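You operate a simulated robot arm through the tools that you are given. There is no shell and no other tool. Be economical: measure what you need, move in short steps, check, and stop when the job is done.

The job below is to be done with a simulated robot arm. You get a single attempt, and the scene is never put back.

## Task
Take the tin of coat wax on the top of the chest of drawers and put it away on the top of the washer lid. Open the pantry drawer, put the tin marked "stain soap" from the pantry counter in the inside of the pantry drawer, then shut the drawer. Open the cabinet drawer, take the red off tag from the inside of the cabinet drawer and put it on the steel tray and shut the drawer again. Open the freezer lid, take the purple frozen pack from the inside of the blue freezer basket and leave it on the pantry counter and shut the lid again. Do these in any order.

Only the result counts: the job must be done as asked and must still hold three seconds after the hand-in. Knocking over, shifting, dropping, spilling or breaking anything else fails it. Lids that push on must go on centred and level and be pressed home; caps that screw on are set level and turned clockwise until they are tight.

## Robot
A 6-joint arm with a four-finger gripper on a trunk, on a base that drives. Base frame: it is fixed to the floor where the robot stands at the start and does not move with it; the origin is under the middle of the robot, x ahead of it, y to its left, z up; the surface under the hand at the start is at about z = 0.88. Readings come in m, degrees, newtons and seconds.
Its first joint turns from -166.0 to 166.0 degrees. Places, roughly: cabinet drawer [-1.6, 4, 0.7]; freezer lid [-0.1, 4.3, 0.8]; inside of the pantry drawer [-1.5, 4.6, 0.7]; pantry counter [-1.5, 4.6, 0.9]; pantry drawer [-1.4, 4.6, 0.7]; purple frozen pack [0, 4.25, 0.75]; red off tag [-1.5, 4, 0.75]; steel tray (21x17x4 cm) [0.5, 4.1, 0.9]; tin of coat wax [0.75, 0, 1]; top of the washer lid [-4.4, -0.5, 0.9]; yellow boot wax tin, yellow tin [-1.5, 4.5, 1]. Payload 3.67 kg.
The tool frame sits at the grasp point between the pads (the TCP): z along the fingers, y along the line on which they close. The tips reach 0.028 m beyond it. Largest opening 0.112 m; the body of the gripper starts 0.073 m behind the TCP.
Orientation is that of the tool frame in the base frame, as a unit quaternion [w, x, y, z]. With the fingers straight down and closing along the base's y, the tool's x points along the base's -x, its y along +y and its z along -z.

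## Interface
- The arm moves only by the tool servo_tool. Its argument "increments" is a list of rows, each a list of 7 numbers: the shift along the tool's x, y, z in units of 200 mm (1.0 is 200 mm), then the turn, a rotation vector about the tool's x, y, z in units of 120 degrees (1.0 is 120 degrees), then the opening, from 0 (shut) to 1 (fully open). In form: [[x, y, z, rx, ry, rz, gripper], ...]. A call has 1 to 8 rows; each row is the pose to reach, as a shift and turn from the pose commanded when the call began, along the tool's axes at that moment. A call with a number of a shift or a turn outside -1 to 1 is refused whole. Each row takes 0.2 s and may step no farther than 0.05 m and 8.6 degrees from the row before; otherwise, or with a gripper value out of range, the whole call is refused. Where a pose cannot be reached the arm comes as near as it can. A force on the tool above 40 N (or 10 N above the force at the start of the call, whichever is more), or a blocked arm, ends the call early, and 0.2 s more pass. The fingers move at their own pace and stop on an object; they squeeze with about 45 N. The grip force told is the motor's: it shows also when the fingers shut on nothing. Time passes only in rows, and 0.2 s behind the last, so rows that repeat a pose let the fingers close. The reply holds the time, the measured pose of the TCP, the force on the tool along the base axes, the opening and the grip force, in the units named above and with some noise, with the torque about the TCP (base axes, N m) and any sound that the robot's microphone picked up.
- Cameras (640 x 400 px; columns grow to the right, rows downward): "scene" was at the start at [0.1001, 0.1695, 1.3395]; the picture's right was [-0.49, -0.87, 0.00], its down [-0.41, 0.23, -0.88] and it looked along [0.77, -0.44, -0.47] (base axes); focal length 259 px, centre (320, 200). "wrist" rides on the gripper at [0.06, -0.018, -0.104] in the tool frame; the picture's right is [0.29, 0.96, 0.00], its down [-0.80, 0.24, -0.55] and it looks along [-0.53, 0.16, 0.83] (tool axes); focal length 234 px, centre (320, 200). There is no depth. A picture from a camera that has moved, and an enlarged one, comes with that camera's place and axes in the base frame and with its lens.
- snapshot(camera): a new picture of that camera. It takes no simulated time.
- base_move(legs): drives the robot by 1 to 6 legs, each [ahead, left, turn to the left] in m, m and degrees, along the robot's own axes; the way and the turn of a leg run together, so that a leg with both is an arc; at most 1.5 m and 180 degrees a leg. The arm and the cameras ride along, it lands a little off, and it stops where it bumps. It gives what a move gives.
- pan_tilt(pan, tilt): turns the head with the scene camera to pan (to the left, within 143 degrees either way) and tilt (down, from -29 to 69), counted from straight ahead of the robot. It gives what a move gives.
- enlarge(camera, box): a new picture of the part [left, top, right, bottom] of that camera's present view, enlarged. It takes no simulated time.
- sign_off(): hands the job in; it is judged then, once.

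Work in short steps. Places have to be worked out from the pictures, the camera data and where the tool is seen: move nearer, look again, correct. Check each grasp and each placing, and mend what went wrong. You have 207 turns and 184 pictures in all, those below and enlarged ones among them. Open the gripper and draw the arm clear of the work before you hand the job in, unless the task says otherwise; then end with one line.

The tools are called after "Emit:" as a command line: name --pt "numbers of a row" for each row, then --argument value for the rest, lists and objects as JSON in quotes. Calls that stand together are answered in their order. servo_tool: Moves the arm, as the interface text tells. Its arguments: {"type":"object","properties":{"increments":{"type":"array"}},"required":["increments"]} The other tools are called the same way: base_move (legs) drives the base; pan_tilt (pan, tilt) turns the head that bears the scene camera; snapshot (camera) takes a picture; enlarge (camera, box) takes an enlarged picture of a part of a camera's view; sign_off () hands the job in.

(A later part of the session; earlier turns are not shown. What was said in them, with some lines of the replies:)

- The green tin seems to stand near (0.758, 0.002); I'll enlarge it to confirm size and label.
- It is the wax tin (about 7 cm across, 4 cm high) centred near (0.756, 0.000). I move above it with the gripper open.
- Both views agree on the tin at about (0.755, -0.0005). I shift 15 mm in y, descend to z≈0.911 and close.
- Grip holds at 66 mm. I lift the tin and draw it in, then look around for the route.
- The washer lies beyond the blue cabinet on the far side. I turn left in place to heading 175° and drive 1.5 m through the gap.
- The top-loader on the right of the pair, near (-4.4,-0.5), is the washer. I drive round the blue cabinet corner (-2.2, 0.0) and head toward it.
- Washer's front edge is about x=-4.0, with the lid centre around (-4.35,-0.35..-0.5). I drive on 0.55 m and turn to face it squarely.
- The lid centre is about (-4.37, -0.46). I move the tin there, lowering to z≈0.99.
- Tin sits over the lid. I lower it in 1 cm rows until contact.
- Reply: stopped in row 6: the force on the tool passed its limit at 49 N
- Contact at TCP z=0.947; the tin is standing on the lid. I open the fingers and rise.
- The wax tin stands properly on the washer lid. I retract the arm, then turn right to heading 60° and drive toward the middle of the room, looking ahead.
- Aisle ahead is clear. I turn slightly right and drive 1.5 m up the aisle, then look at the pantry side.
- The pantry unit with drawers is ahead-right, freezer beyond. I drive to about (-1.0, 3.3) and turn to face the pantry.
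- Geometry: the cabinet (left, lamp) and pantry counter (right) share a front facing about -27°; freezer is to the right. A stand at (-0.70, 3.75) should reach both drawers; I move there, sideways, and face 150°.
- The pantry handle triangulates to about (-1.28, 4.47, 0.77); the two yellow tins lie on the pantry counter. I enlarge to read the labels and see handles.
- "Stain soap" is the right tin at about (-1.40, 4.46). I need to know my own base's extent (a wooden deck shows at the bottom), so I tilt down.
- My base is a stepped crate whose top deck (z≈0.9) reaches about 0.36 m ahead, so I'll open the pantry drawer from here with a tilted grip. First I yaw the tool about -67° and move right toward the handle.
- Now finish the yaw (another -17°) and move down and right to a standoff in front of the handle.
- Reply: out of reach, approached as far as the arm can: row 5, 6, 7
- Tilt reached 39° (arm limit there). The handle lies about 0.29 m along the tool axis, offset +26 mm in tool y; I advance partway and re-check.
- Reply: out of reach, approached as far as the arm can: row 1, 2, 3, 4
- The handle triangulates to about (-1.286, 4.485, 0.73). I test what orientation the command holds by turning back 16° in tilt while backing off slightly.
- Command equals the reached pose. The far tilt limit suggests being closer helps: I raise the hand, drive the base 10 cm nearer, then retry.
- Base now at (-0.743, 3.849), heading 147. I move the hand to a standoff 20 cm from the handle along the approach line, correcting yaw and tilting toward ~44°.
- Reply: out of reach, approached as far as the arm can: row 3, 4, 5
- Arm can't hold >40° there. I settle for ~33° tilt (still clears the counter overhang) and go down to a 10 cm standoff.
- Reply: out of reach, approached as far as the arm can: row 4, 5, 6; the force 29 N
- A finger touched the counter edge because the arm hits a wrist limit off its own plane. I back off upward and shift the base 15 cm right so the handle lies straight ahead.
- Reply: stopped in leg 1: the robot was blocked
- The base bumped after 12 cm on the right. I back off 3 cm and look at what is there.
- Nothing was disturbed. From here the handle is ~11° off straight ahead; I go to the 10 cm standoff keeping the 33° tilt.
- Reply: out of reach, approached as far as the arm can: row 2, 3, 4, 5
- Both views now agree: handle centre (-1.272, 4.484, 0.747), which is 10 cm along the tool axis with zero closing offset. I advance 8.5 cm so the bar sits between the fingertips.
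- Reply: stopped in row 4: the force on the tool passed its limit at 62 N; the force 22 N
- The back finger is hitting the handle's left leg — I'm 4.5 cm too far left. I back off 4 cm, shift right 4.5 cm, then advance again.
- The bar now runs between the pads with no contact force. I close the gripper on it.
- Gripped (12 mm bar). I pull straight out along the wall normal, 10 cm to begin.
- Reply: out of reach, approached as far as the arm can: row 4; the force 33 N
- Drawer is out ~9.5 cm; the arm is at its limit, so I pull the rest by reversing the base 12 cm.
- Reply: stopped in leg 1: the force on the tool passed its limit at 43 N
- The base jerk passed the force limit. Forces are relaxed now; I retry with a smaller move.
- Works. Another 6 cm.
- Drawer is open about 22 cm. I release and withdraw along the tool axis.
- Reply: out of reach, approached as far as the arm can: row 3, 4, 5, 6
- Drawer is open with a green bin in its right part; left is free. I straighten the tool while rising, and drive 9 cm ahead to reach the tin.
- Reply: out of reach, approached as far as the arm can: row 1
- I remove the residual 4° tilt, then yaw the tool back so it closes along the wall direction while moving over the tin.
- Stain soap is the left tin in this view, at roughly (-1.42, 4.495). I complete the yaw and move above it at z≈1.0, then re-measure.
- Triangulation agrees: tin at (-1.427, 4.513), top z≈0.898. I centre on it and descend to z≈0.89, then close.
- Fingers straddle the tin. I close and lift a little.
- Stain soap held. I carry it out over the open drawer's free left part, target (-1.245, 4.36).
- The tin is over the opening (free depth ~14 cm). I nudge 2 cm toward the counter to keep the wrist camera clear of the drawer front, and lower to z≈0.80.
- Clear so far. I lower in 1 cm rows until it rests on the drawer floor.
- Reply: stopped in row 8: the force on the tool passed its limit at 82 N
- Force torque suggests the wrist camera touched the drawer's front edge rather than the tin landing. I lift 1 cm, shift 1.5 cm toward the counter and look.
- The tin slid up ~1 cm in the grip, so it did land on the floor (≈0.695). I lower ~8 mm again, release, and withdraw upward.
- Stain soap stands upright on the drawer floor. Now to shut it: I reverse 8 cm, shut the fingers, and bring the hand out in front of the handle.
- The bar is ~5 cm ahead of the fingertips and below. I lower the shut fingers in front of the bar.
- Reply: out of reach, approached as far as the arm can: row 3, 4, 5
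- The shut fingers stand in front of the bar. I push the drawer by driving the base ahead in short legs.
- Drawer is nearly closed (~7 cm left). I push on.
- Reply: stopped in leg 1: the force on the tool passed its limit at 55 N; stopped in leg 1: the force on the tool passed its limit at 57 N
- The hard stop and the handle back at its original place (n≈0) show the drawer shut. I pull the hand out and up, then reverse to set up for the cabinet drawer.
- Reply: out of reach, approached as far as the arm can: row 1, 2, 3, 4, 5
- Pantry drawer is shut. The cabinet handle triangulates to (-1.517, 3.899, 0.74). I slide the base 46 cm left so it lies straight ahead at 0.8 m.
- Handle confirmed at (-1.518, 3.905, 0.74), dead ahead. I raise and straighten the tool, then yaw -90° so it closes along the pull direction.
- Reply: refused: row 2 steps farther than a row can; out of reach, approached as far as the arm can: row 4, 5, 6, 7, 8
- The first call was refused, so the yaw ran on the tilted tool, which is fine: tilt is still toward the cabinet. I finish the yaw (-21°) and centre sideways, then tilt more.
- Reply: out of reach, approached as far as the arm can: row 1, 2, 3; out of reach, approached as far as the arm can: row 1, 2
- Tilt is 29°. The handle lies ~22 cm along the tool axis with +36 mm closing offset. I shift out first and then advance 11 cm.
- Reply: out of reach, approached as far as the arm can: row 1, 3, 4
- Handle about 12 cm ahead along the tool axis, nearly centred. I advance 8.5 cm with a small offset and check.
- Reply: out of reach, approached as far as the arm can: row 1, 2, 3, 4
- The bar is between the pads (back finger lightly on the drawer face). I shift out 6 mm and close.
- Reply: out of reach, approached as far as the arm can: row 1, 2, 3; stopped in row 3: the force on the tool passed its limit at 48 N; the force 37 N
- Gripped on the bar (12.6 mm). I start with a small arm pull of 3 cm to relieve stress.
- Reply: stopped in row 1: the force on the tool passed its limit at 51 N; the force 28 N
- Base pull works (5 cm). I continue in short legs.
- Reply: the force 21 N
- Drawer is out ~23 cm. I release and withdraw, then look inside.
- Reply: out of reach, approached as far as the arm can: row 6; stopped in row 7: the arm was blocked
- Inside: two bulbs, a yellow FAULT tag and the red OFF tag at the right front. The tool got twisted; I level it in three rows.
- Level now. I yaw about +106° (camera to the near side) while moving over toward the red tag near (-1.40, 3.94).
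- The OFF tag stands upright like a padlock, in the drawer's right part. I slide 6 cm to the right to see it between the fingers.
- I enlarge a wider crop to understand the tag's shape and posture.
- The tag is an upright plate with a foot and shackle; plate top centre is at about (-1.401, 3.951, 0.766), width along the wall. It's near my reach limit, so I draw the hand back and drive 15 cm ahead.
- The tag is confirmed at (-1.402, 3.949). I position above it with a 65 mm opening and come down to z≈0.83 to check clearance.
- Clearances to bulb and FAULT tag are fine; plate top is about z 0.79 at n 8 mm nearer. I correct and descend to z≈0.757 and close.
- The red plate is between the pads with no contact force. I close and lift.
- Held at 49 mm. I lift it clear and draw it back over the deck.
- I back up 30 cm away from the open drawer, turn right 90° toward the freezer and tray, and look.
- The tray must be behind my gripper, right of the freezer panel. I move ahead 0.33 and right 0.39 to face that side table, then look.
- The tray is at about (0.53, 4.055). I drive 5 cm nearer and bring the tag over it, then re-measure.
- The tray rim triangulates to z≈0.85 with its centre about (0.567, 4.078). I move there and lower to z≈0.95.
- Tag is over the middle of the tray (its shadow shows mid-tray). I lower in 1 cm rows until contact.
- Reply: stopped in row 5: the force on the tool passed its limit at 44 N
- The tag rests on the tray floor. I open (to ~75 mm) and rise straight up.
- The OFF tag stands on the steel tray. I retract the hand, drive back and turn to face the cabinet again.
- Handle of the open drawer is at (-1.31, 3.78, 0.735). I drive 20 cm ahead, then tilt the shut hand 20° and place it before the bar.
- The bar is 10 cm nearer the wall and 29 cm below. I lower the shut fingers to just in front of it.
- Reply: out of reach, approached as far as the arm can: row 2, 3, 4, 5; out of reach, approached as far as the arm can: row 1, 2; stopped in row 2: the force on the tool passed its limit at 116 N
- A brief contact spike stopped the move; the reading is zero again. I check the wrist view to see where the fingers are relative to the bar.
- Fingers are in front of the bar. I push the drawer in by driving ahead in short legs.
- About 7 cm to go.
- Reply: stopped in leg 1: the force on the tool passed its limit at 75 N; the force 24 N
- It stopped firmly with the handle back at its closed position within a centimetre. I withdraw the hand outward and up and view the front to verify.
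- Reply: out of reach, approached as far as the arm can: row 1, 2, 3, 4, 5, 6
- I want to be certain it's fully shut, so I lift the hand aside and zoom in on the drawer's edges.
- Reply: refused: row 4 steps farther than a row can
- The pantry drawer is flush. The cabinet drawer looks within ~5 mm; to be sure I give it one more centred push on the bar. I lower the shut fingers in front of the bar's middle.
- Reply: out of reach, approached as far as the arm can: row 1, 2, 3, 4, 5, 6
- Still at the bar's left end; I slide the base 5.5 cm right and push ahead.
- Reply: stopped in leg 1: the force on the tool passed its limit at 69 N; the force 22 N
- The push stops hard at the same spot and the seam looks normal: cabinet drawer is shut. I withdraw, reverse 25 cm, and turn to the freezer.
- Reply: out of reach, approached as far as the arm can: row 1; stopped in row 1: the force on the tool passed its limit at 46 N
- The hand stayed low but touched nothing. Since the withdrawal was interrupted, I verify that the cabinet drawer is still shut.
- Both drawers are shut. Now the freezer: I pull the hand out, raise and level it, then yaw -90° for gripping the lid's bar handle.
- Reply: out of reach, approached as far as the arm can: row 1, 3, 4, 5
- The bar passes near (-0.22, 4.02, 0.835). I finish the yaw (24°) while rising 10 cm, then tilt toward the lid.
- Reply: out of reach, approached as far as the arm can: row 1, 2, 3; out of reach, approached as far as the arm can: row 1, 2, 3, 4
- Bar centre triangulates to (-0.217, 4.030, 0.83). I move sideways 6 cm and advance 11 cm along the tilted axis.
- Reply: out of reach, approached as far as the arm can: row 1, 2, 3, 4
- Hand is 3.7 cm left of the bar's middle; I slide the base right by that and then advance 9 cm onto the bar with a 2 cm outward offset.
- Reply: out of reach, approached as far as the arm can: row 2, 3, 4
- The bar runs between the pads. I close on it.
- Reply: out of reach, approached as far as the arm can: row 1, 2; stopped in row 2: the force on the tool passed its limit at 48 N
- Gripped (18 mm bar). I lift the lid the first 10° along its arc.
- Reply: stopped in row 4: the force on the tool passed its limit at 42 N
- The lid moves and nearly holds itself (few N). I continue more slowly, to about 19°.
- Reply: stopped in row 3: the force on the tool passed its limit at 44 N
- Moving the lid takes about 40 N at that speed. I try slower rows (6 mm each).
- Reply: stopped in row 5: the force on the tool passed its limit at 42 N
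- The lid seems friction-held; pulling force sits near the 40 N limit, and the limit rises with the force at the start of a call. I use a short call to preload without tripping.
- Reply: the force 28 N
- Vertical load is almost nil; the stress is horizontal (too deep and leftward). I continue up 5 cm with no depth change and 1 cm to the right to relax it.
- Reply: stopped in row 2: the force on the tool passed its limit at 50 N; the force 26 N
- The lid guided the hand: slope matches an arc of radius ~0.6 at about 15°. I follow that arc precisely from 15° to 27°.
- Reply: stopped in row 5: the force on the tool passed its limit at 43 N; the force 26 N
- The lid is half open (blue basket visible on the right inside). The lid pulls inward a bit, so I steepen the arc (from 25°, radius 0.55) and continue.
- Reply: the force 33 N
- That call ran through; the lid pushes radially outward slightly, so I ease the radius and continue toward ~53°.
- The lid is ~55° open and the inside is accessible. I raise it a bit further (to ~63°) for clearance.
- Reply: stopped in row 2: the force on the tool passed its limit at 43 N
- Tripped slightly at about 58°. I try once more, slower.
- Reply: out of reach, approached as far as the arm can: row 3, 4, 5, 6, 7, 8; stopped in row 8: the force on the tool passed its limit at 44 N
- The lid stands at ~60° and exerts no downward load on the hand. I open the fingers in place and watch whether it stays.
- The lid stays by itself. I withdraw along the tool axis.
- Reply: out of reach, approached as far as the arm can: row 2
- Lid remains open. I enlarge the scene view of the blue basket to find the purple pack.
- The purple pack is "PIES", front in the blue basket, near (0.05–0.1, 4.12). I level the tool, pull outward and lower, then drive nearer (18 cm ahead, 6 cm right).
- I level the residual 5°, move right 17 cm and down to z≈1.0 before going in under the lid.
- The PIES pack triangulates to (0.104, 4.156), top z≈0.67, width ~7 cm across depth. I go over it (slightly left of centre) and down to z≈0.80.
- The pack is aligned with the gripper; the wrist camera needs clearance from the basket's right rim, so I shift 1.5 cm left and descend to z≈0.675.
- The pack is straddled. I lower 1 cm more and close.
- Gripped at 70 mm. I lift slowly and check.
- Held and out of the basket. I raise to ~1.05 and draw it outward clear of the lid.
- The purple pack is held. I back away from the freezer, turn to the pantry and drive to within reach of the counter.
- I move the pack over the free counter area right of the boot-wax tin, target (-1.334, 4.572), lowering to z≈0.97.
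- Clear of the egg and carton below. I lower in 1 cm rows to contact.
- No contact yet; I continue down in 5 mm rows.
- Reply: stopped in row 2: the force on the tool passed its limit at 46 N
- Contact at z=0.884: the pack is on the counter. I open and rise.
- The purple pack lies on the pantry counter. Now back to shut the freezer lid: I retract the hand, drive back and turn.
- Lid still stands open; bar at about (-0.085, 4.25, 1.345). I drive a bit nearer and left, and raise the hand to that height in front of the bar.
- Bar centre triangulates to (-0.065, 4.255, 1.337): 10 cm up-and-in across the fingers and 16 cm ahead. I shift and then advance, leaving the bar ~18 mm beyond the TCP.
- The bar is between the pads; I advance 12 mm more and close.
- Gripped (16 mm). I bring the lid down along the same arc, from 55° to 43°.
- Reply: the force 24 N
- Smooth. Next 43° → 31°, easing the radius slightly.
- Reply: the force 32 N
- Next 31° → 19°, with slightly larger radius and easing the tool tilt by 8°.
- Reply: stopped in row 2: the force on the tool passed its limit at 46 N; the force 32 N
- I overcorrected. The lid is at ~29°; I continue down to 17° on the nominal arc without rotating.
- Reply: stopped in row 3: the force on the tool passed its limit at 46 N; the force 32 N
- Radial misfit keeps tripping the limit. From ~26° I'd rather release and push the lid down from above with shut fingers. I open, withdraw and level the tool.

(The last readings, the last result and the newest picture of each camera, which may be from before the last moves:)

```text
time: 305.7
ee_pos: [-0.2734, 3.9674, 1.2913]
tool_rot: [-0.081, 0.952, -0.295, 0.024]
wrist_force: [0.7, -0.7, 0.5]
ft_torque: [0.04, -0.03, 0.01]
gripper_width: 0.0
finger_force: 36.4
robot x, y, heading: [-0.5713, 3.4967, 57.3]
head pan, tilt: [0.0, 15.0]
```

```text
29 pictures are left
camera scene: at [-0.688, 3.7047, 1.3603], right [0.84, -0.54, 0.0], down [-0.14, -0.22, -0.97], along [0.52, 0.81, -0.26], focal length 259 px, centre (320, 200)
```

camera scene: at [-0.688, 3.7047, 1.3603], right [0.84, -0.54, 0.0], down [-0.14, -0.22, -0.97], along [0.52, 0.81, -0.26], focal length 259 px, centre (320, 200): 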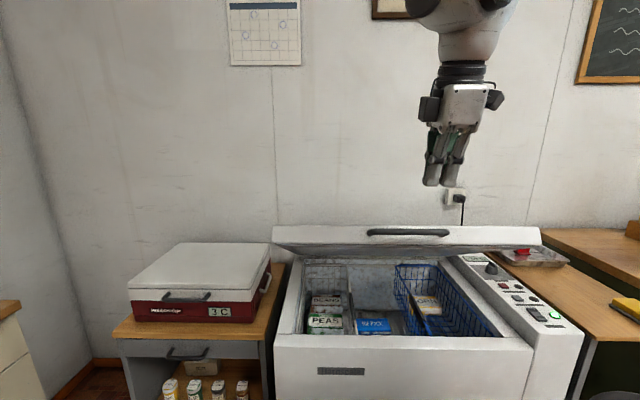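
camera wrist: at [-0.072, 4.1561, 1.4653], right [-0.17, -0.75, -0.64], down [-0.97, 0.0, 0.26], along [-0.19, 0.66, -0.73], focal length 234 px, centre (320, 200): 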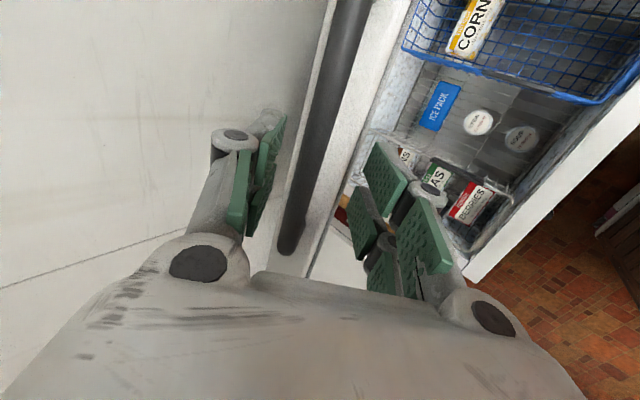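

Lid holds at ~25°. I level the tool and move it inward above the lid's front part.

Emit:
servo_tool --pt "0 -0.2 0 -0.04 0 0 0" --pt "0 -0.4 0 -0.08 0 0 0" --pt "0 -0.6 0 -0.08 0 0 0" --pt "0 -0.8 0 -0.08 0 0 0" --pt "0 -1.0 0 -0.08 0 0 0"

Emit:
servo_tool --pt "0 0 0.1 0 0 0 0" --pt "0 0 0.2 0 0 0 0" --pt "0 0 0.3 0 0 0 0" --pt "0 0 0.4 0 0 0 0" --pt "0 0 0.5 0 0 0 0" --pt "0 0 0.6 0 0 0 0" --pt "0 0 0.7 0 0 0 0" --pt "0 0 0.8 0 0 0 0"

Emit:
snapshot --camera "scene"

```text
time: 306.9
ee_pos: [-0.1628, 4.1301, 1.3284]
tool_rot: [-0.003, 0.955, -0.297, -0.001]
wrist_force: [-1.1, -0.6, 1.1]
ft_torque: [0.05, -0.03, -0.01]
gripper_width: 0.0
finger_force: 35.6
robot x, y, heading: [-0.5663, 3.496, 57.5]
head pan, tilt: [0.0, 15.0]
```

```text
time: 308.7
ee_pos: [-0.1601, 4.1298, 1.1663]
tool_rot: [-0.002, 0.955, -0.297, -0.002]
wrist_force: [0.3, 0.5, -0.2]
ft_torque: [0.02, -0.04, -0.01]
gripper_width: 0.0
finger_force: 35.4
robot x, y, heading: [-0.5682, 3.4943, 57.2]
head pan, tilt: [0.0, 15.0]
```

```text
28 pictures are left
camera scene: at [-0.688, 3.705, 1.3603], right [0.84, -0.54, 0.0], down [-0.14, -0.22, -0.97], along [0.52, 0.81, -0.26], focal length 259 px, centre (320, 200)
```

scene: 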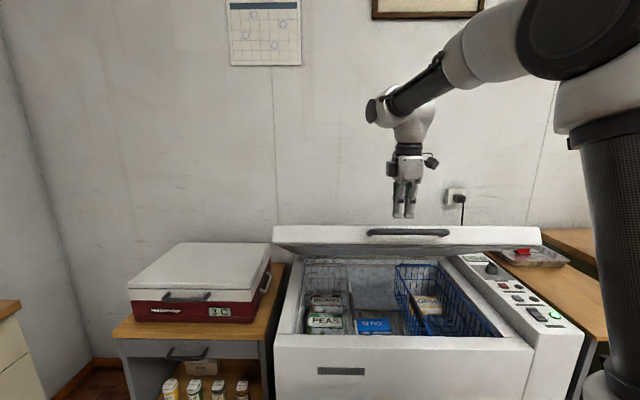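

Still a little above the lid. I continue downward in steps, pushing the lid.

Emit:
servo_tool --pt "0 0 0.08 0 0 0 0" --pt "0 0 0.16 0 0 0 0" --pt "0 0 0.24 0 0 0 0" --pt "0 0 0.32 0 0 0 0" --pt "0 0 0.4 0 0 0 0" --pt "0 0 0.48 0 0 0 0" --pt "0 0 0.56 0 0 0 0" --pt "0 0 0.64 0 0 0 0"

```text
time: 310.5
ee_pos: [-0.1617, 4.1312, 1.0388]
tool_rot: [-0.002, 0.955, -0.298, -0.001]
wrist_force: [-0.4, -0.2, 0.1]
ft_torque: [0.02, 0.02, 0.0]
gripper_width: 0.0001
finger_force: 36.1
robot x, y, heading: [-0.5649, 3.4941, 57.4]
head pan, tilt: [0.0, 15.0]
```

No resistance yet; I check the picture.

Emit:
snapshot --camera "scene"

```text
27 pictures are left
camera scene: at [-0.688, 3.705, 1.3603], right [0.84, -0.54, 0.0], down [-0.14, -0.22, -0.97], along [0.52, 0.81, -0.26], focal length 259 px, centre (320, 200)
```

scene: 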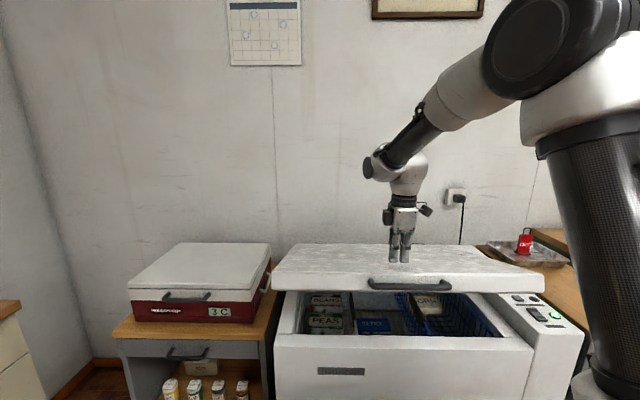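

The lid is going down easily under the fingers. I keep pushing down.

Emit:
servo_tool --pt "0 0 0.07 0 0 0 0" --pt "0 0 0.14 0 0 0 0" --pt "0 0 0.21 0 0 0 0" --pt "0 0 0.28 0 0 0 0" --pt "0 0 0.35 0 0 0 0" --pt "0 0 0.42 0 0 0 0" --pt "0 0 0.49 0 0 0 0" --pt "0 0 0.56 0 0 0 0"

Emit:
servo_tool --pt "0 0 0.04 0 0 0 0" --pt "0 0 0.08 0 0 0 0" --pt "0 0 0.12 0 0 0 0" --pt "0 0 0.16 0 0 0 0" --pt "0 0 0.2 0 0 0 0" --pt "0 0 0.24 0 0 0 0"

Emit:
snapshot --camera "scene"

```text
time: 312.3
ee_pos: [-0.1592, 4.1325, 0.9257]
tool_rot: [-0.002, 0.955, -0.298, -0.001]
wrist_force: [-0.2, -0.5, -0.4]
ft_torque: [0.01, 0.0, 0.01]
gripper_width: 0.0
finger_force: 35.9
robot x, y, heading: [-0.5685, 3.4942, 57.3]
head pan, tilt: [0.0, 15.0]
```

```text
time: 313.7
ee_pos: [-0.1596, 4.1312, 0.8801]
tool_rot: [-0.004, 0.955, -0.297, -0.001]
wrist_force: [-0.1, -5.0, 27.4]
ft_torque: [-0.42, -0.32, -0.12]
gripper_width: 0.006
finger_force: 35.6
robot x, y, heading: [-0.5697, 3.4928, 57.5]
head pan, tilt: [0.0, 15.0]
```

```text
26 pictures are left
camera scene: at [-0.6885, 3.7042, 1.3604], right [0.84, -0.54, 0.0], down [-0.14, -0.22, -0.97], along [0.52, 0.81, -0.26], focal length 259 px, centre (320, 200)
```

scene: 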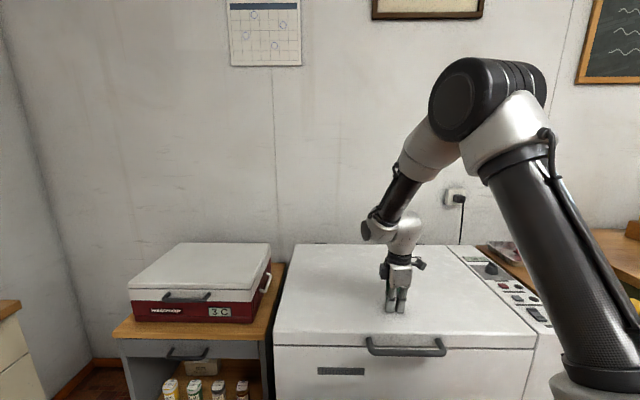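

The lid is down and resisting (27 N). I press a touch more, then rise and check the seam.

Emit:
servo_tool --pt "0 0 0.02 0 0 0 0" --pt "0 0 0.03 0 0 0 0"

Emit:
servo_tool --pt "0 0 -0.15 0 0 0 0" --pt "0 0 -0.4 0 0 0 0.2" --pt "0 0.2 -0.6 0 0 0 0.4" --pt "0 0.4 -0.8 0 0 0 0.5" --pt "0 0.6 -0.9 0 0 0 0.5"

Emit:
pan_tilt --pan 0 --tilt 30

Emit:
snapshot --camera "scene"

```text
time: 314.0
ee_pos: [-0.1595, 4.1317, 0.8799]
tool_rot: [-0.004, 0.955, -0.297, -0.001]
wrist_force: [-4.2, -8.3, 18.7]
ft_torque: [-0.47, -0.12, -0.14]
gripper_width: 0.006
finger_force: 35.1
robot x, y, heading: [-0.5697, 3.4955, 57.2]
head pan, tilt: [0.0, 15.0]
stopped in row 1: the force on the tool passed its limit at 48 N (the readings are from after the stop); the commanded pose is now the measured one
```

```text
refused: row 3 steps farther than a row can; nothing moved
```

```text
time: 314.7
ee_pos: [-0.1602, 4.1312, 0.8797]
tool_rot: [-0.005, 0.955, -0.297, 0.0]
wrist_force: [-4.9, -11.4, 28.0]
ft_torque: [-0.64, -0.22, -0.17]
gripper_width: 0.0057
finger_force: 35.5
robot x, y, heading: [-0.5644, 3.4873, 57.3]
head pan, tilt: [0.0, 30.0]
```

```text
25 pictures are left
camera scene: at [-0.6903, 3.7014, 1.3362], right [0.84, -0.54, 0.0], down [-0.27, -0.42, -0.87], along [0.47, 0.73, -0.5], focal length 259 px, centre (320, 200)
```

scene: 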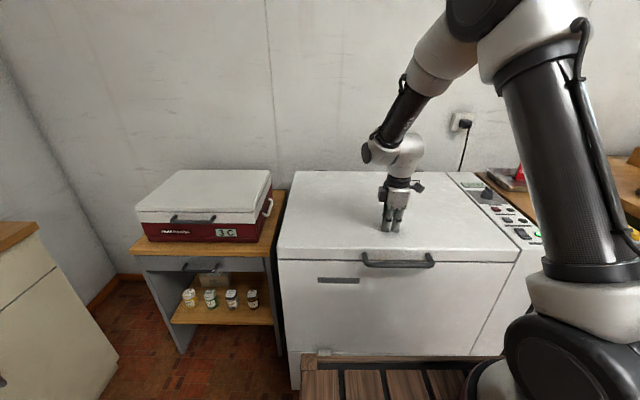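

The lid is firmly shut. I raise the hand and draw it back.

Emit:
servo_tool --pt "0 0 -0.15 0 0 0 0" --pt "0 0 -0.35 0 0 0 0" --pt "0 0.1 -0.55 0 0 0 0.3" --pt "0 0.2 -0.75 0 0 0 0.5" --pt "0 0.3 -0.95 0 0 0 0.5"

Emit:
enlarge --camera "scene" --box '[260, 150, 580, 350]'

Emit:
base_move --legs '[[-0.3, 0, 0]]'

Emit:
pan_tilt --pan 80 --tilt 28

Emit:
snapshot --camera "scene"

Emit:
pan_tilt --pan -30 --tilt 25

Emit:
snapshot --camera "scene"

```text
time: 315.9
ee_pos: [-0.1916, 4.0795, 1.0666]
tool_rot: [-0.003, 0.955, -0.298, -0.001]
wrist_force: [0.2, 0.9, -0.7]
ft_torque: [-0.08, 0.01, 0.0]
gripper_width: 0.0564
finger_force: 0.1
robot x, y, heading: [-0.5708, 3.493, 57.5]
head pan, tilt: [0.0, 30.0]
```

```text
2.00 times, centred on (420, 250) of scene
camera zoom: at [-0.6894, 3.703, 1.336], right [0.84, -0.54, 0.0], down [-0.27, -0.42, -0.87], along [0.47, 0.73, -0.5], focal length 517 px, centre (120, 100)
```

zoom: 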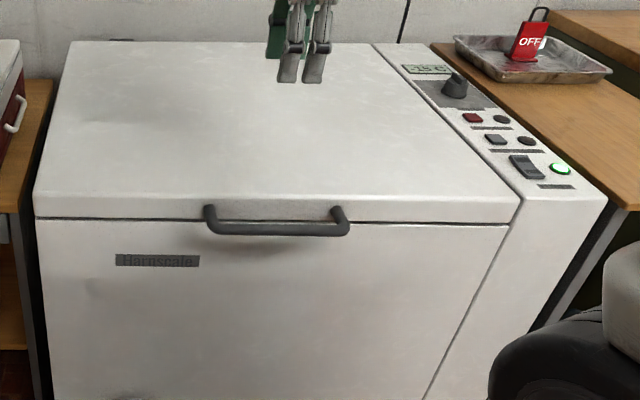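

```text
time: 317.9
ee_pos: [-0.35, 3.8367, 1.0678]
tool_rot: [-0.004, 0.955, -0.296, -0.001]
wrist_force: [-0.5, -1.0, -0.4]
ft_torque: [0.0, 0.0, 0.01]
gripper_width: 0.0561
finger_force: 0.1
robot x, y, heading: [-0.7263, 3.2485, 57.9]
head pan, tilt: [0.0, 30.0]
```

```text
time: 319.5
ee_pos: [-0.3499, 3.8372, 1.0676]
tool_rot: [-0.004, 0.955, -0.296, -0.001]
wrist_force: [-0.2, 0.8, 0.4]
ft_torque: [-0.01, 0.02, 0.0]
gripper_width: 0.0559
finger_force: 0.0
robot x, y, heading: [-0.7278, 3.2493, 57.6]
head pan, tilt: [80.0, 28.0]
```

```text
23 pictures are left
camera scene: at [-0.9617, 3.4432, 1.3392], right [0.68, 0.74, 0.0], down [0.35, -0.32, -0.88], along [-0.65, 0.6, -0.47], focal length 259 px, centre (320, 200)
```

scene: 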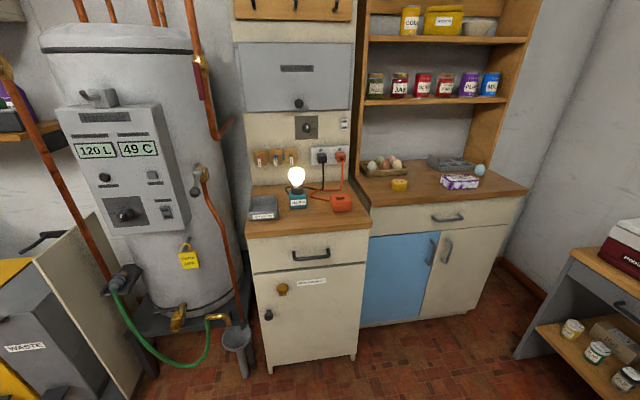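

```text
time: 321.3
ee_pos: [-0.3493, 3.8372, 1.0673]
tool_rot: [-0.004, 0.955, -0.295, 0.0]
wrist_force: [0.1, 0.2, -0.8]
ft_torque: [0.02, -0.02, -0.02]
gripper_width: 0.056
finger_force: 0.1
robot x, y, heading: [-0.7233, 3.2543, 57.3]
head pan, tilt: [-30.0, 25.0]
```

```text
22 pictures are left
camera scene: at [-0.8128, 3.4243, 1.344], right [0.46, -0.89, 0.0], down [-0.37, -0.2, -0.91], along [0.8, 0.42, -0.42], focal length 259 px, centre (320, 200)
```

scene: 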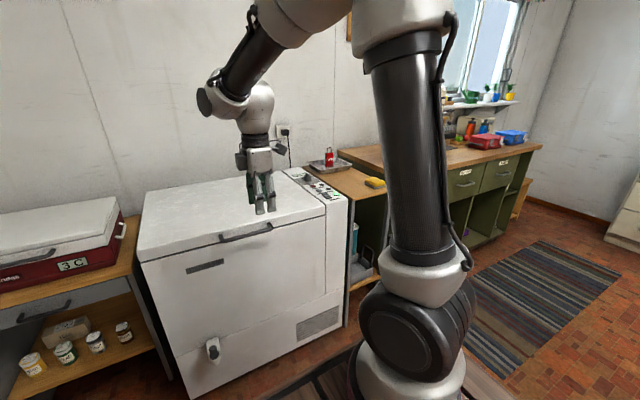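

All looks in order; one last close look at both drawer fronts.

Emit:
pan_tilt --pan 80 --tilt 28

Emit:
enlarge --camera "scene" --box '[240, 160, 400, 285]'

Emit:
enlarge --camera "scene" --box '[360, 150, 540, 275]'

```text
time: 323.2
ee_pos: [-0.3493, 3.838, 1.0678]
tool_rot: [-0.004, 0.955, -0.295, 0.0]
wrist_force: [0.3, -0.7, -0.1]
ft_torque: [0.01, 0.01, -0.01]
gripper_width: 0.056
finger_force: 0.0
robot x, y, heading: [-0.7242, 3.2489, 57.7]
head pan, tilt: [80.0, 28.0]
```

```text
3.20 times, centred on (320, 222) of scene
camera zoom: at [-0.9617, 3.4432, 1.3392], right [0.67, 0.74, 0.0], down [0.35, -0.32, -0.88], along [-0.65, 0.6, -0.47], focal length 828 px, centre (320, 128)
```

zoom: 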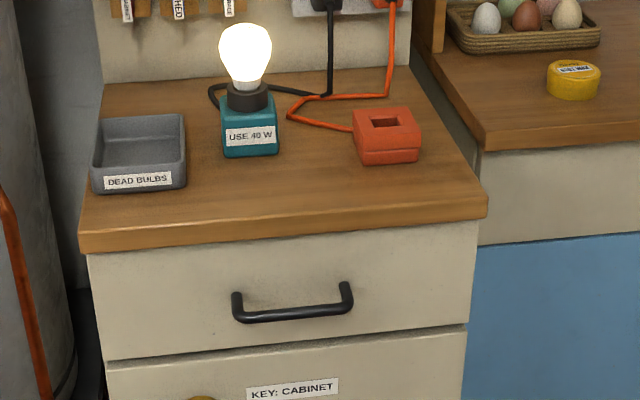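

```text
3.20 times, centred on (450, 212) of scene
camera zoom: at [-0.9617, 3.4432, 1.3392], right [0.67, 0.74, 0.0], down [0.35, -0.32, -0.88], along [-0.65, 0.6, -0.47], focal length 828 px, centre (-96, 160)
```

zoom: 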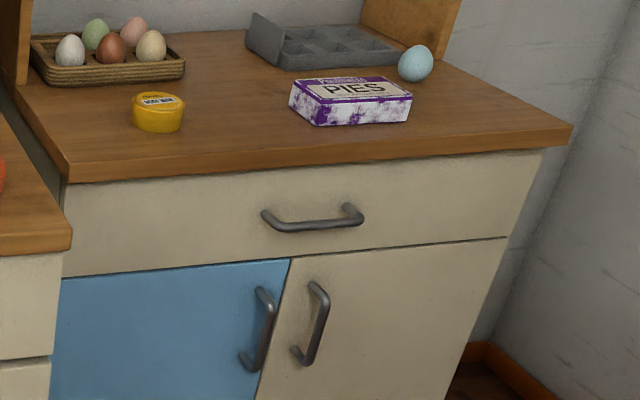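

Both drawers are flush, the freezer lid is shut, all items are placed and the arm is clear with the gripper open. I hand in.

Emit:
sign_off

```text
The job is handed in.
```

I finished all four parts of the job and handed it in. The coat wax is on the washer lid, the stain soap is in the shut pantry drawer, the red off tag is on the steel tray with the cabinet drawer shut, and the purple frozen pack is on the pantry counter with the freezer lid shut.
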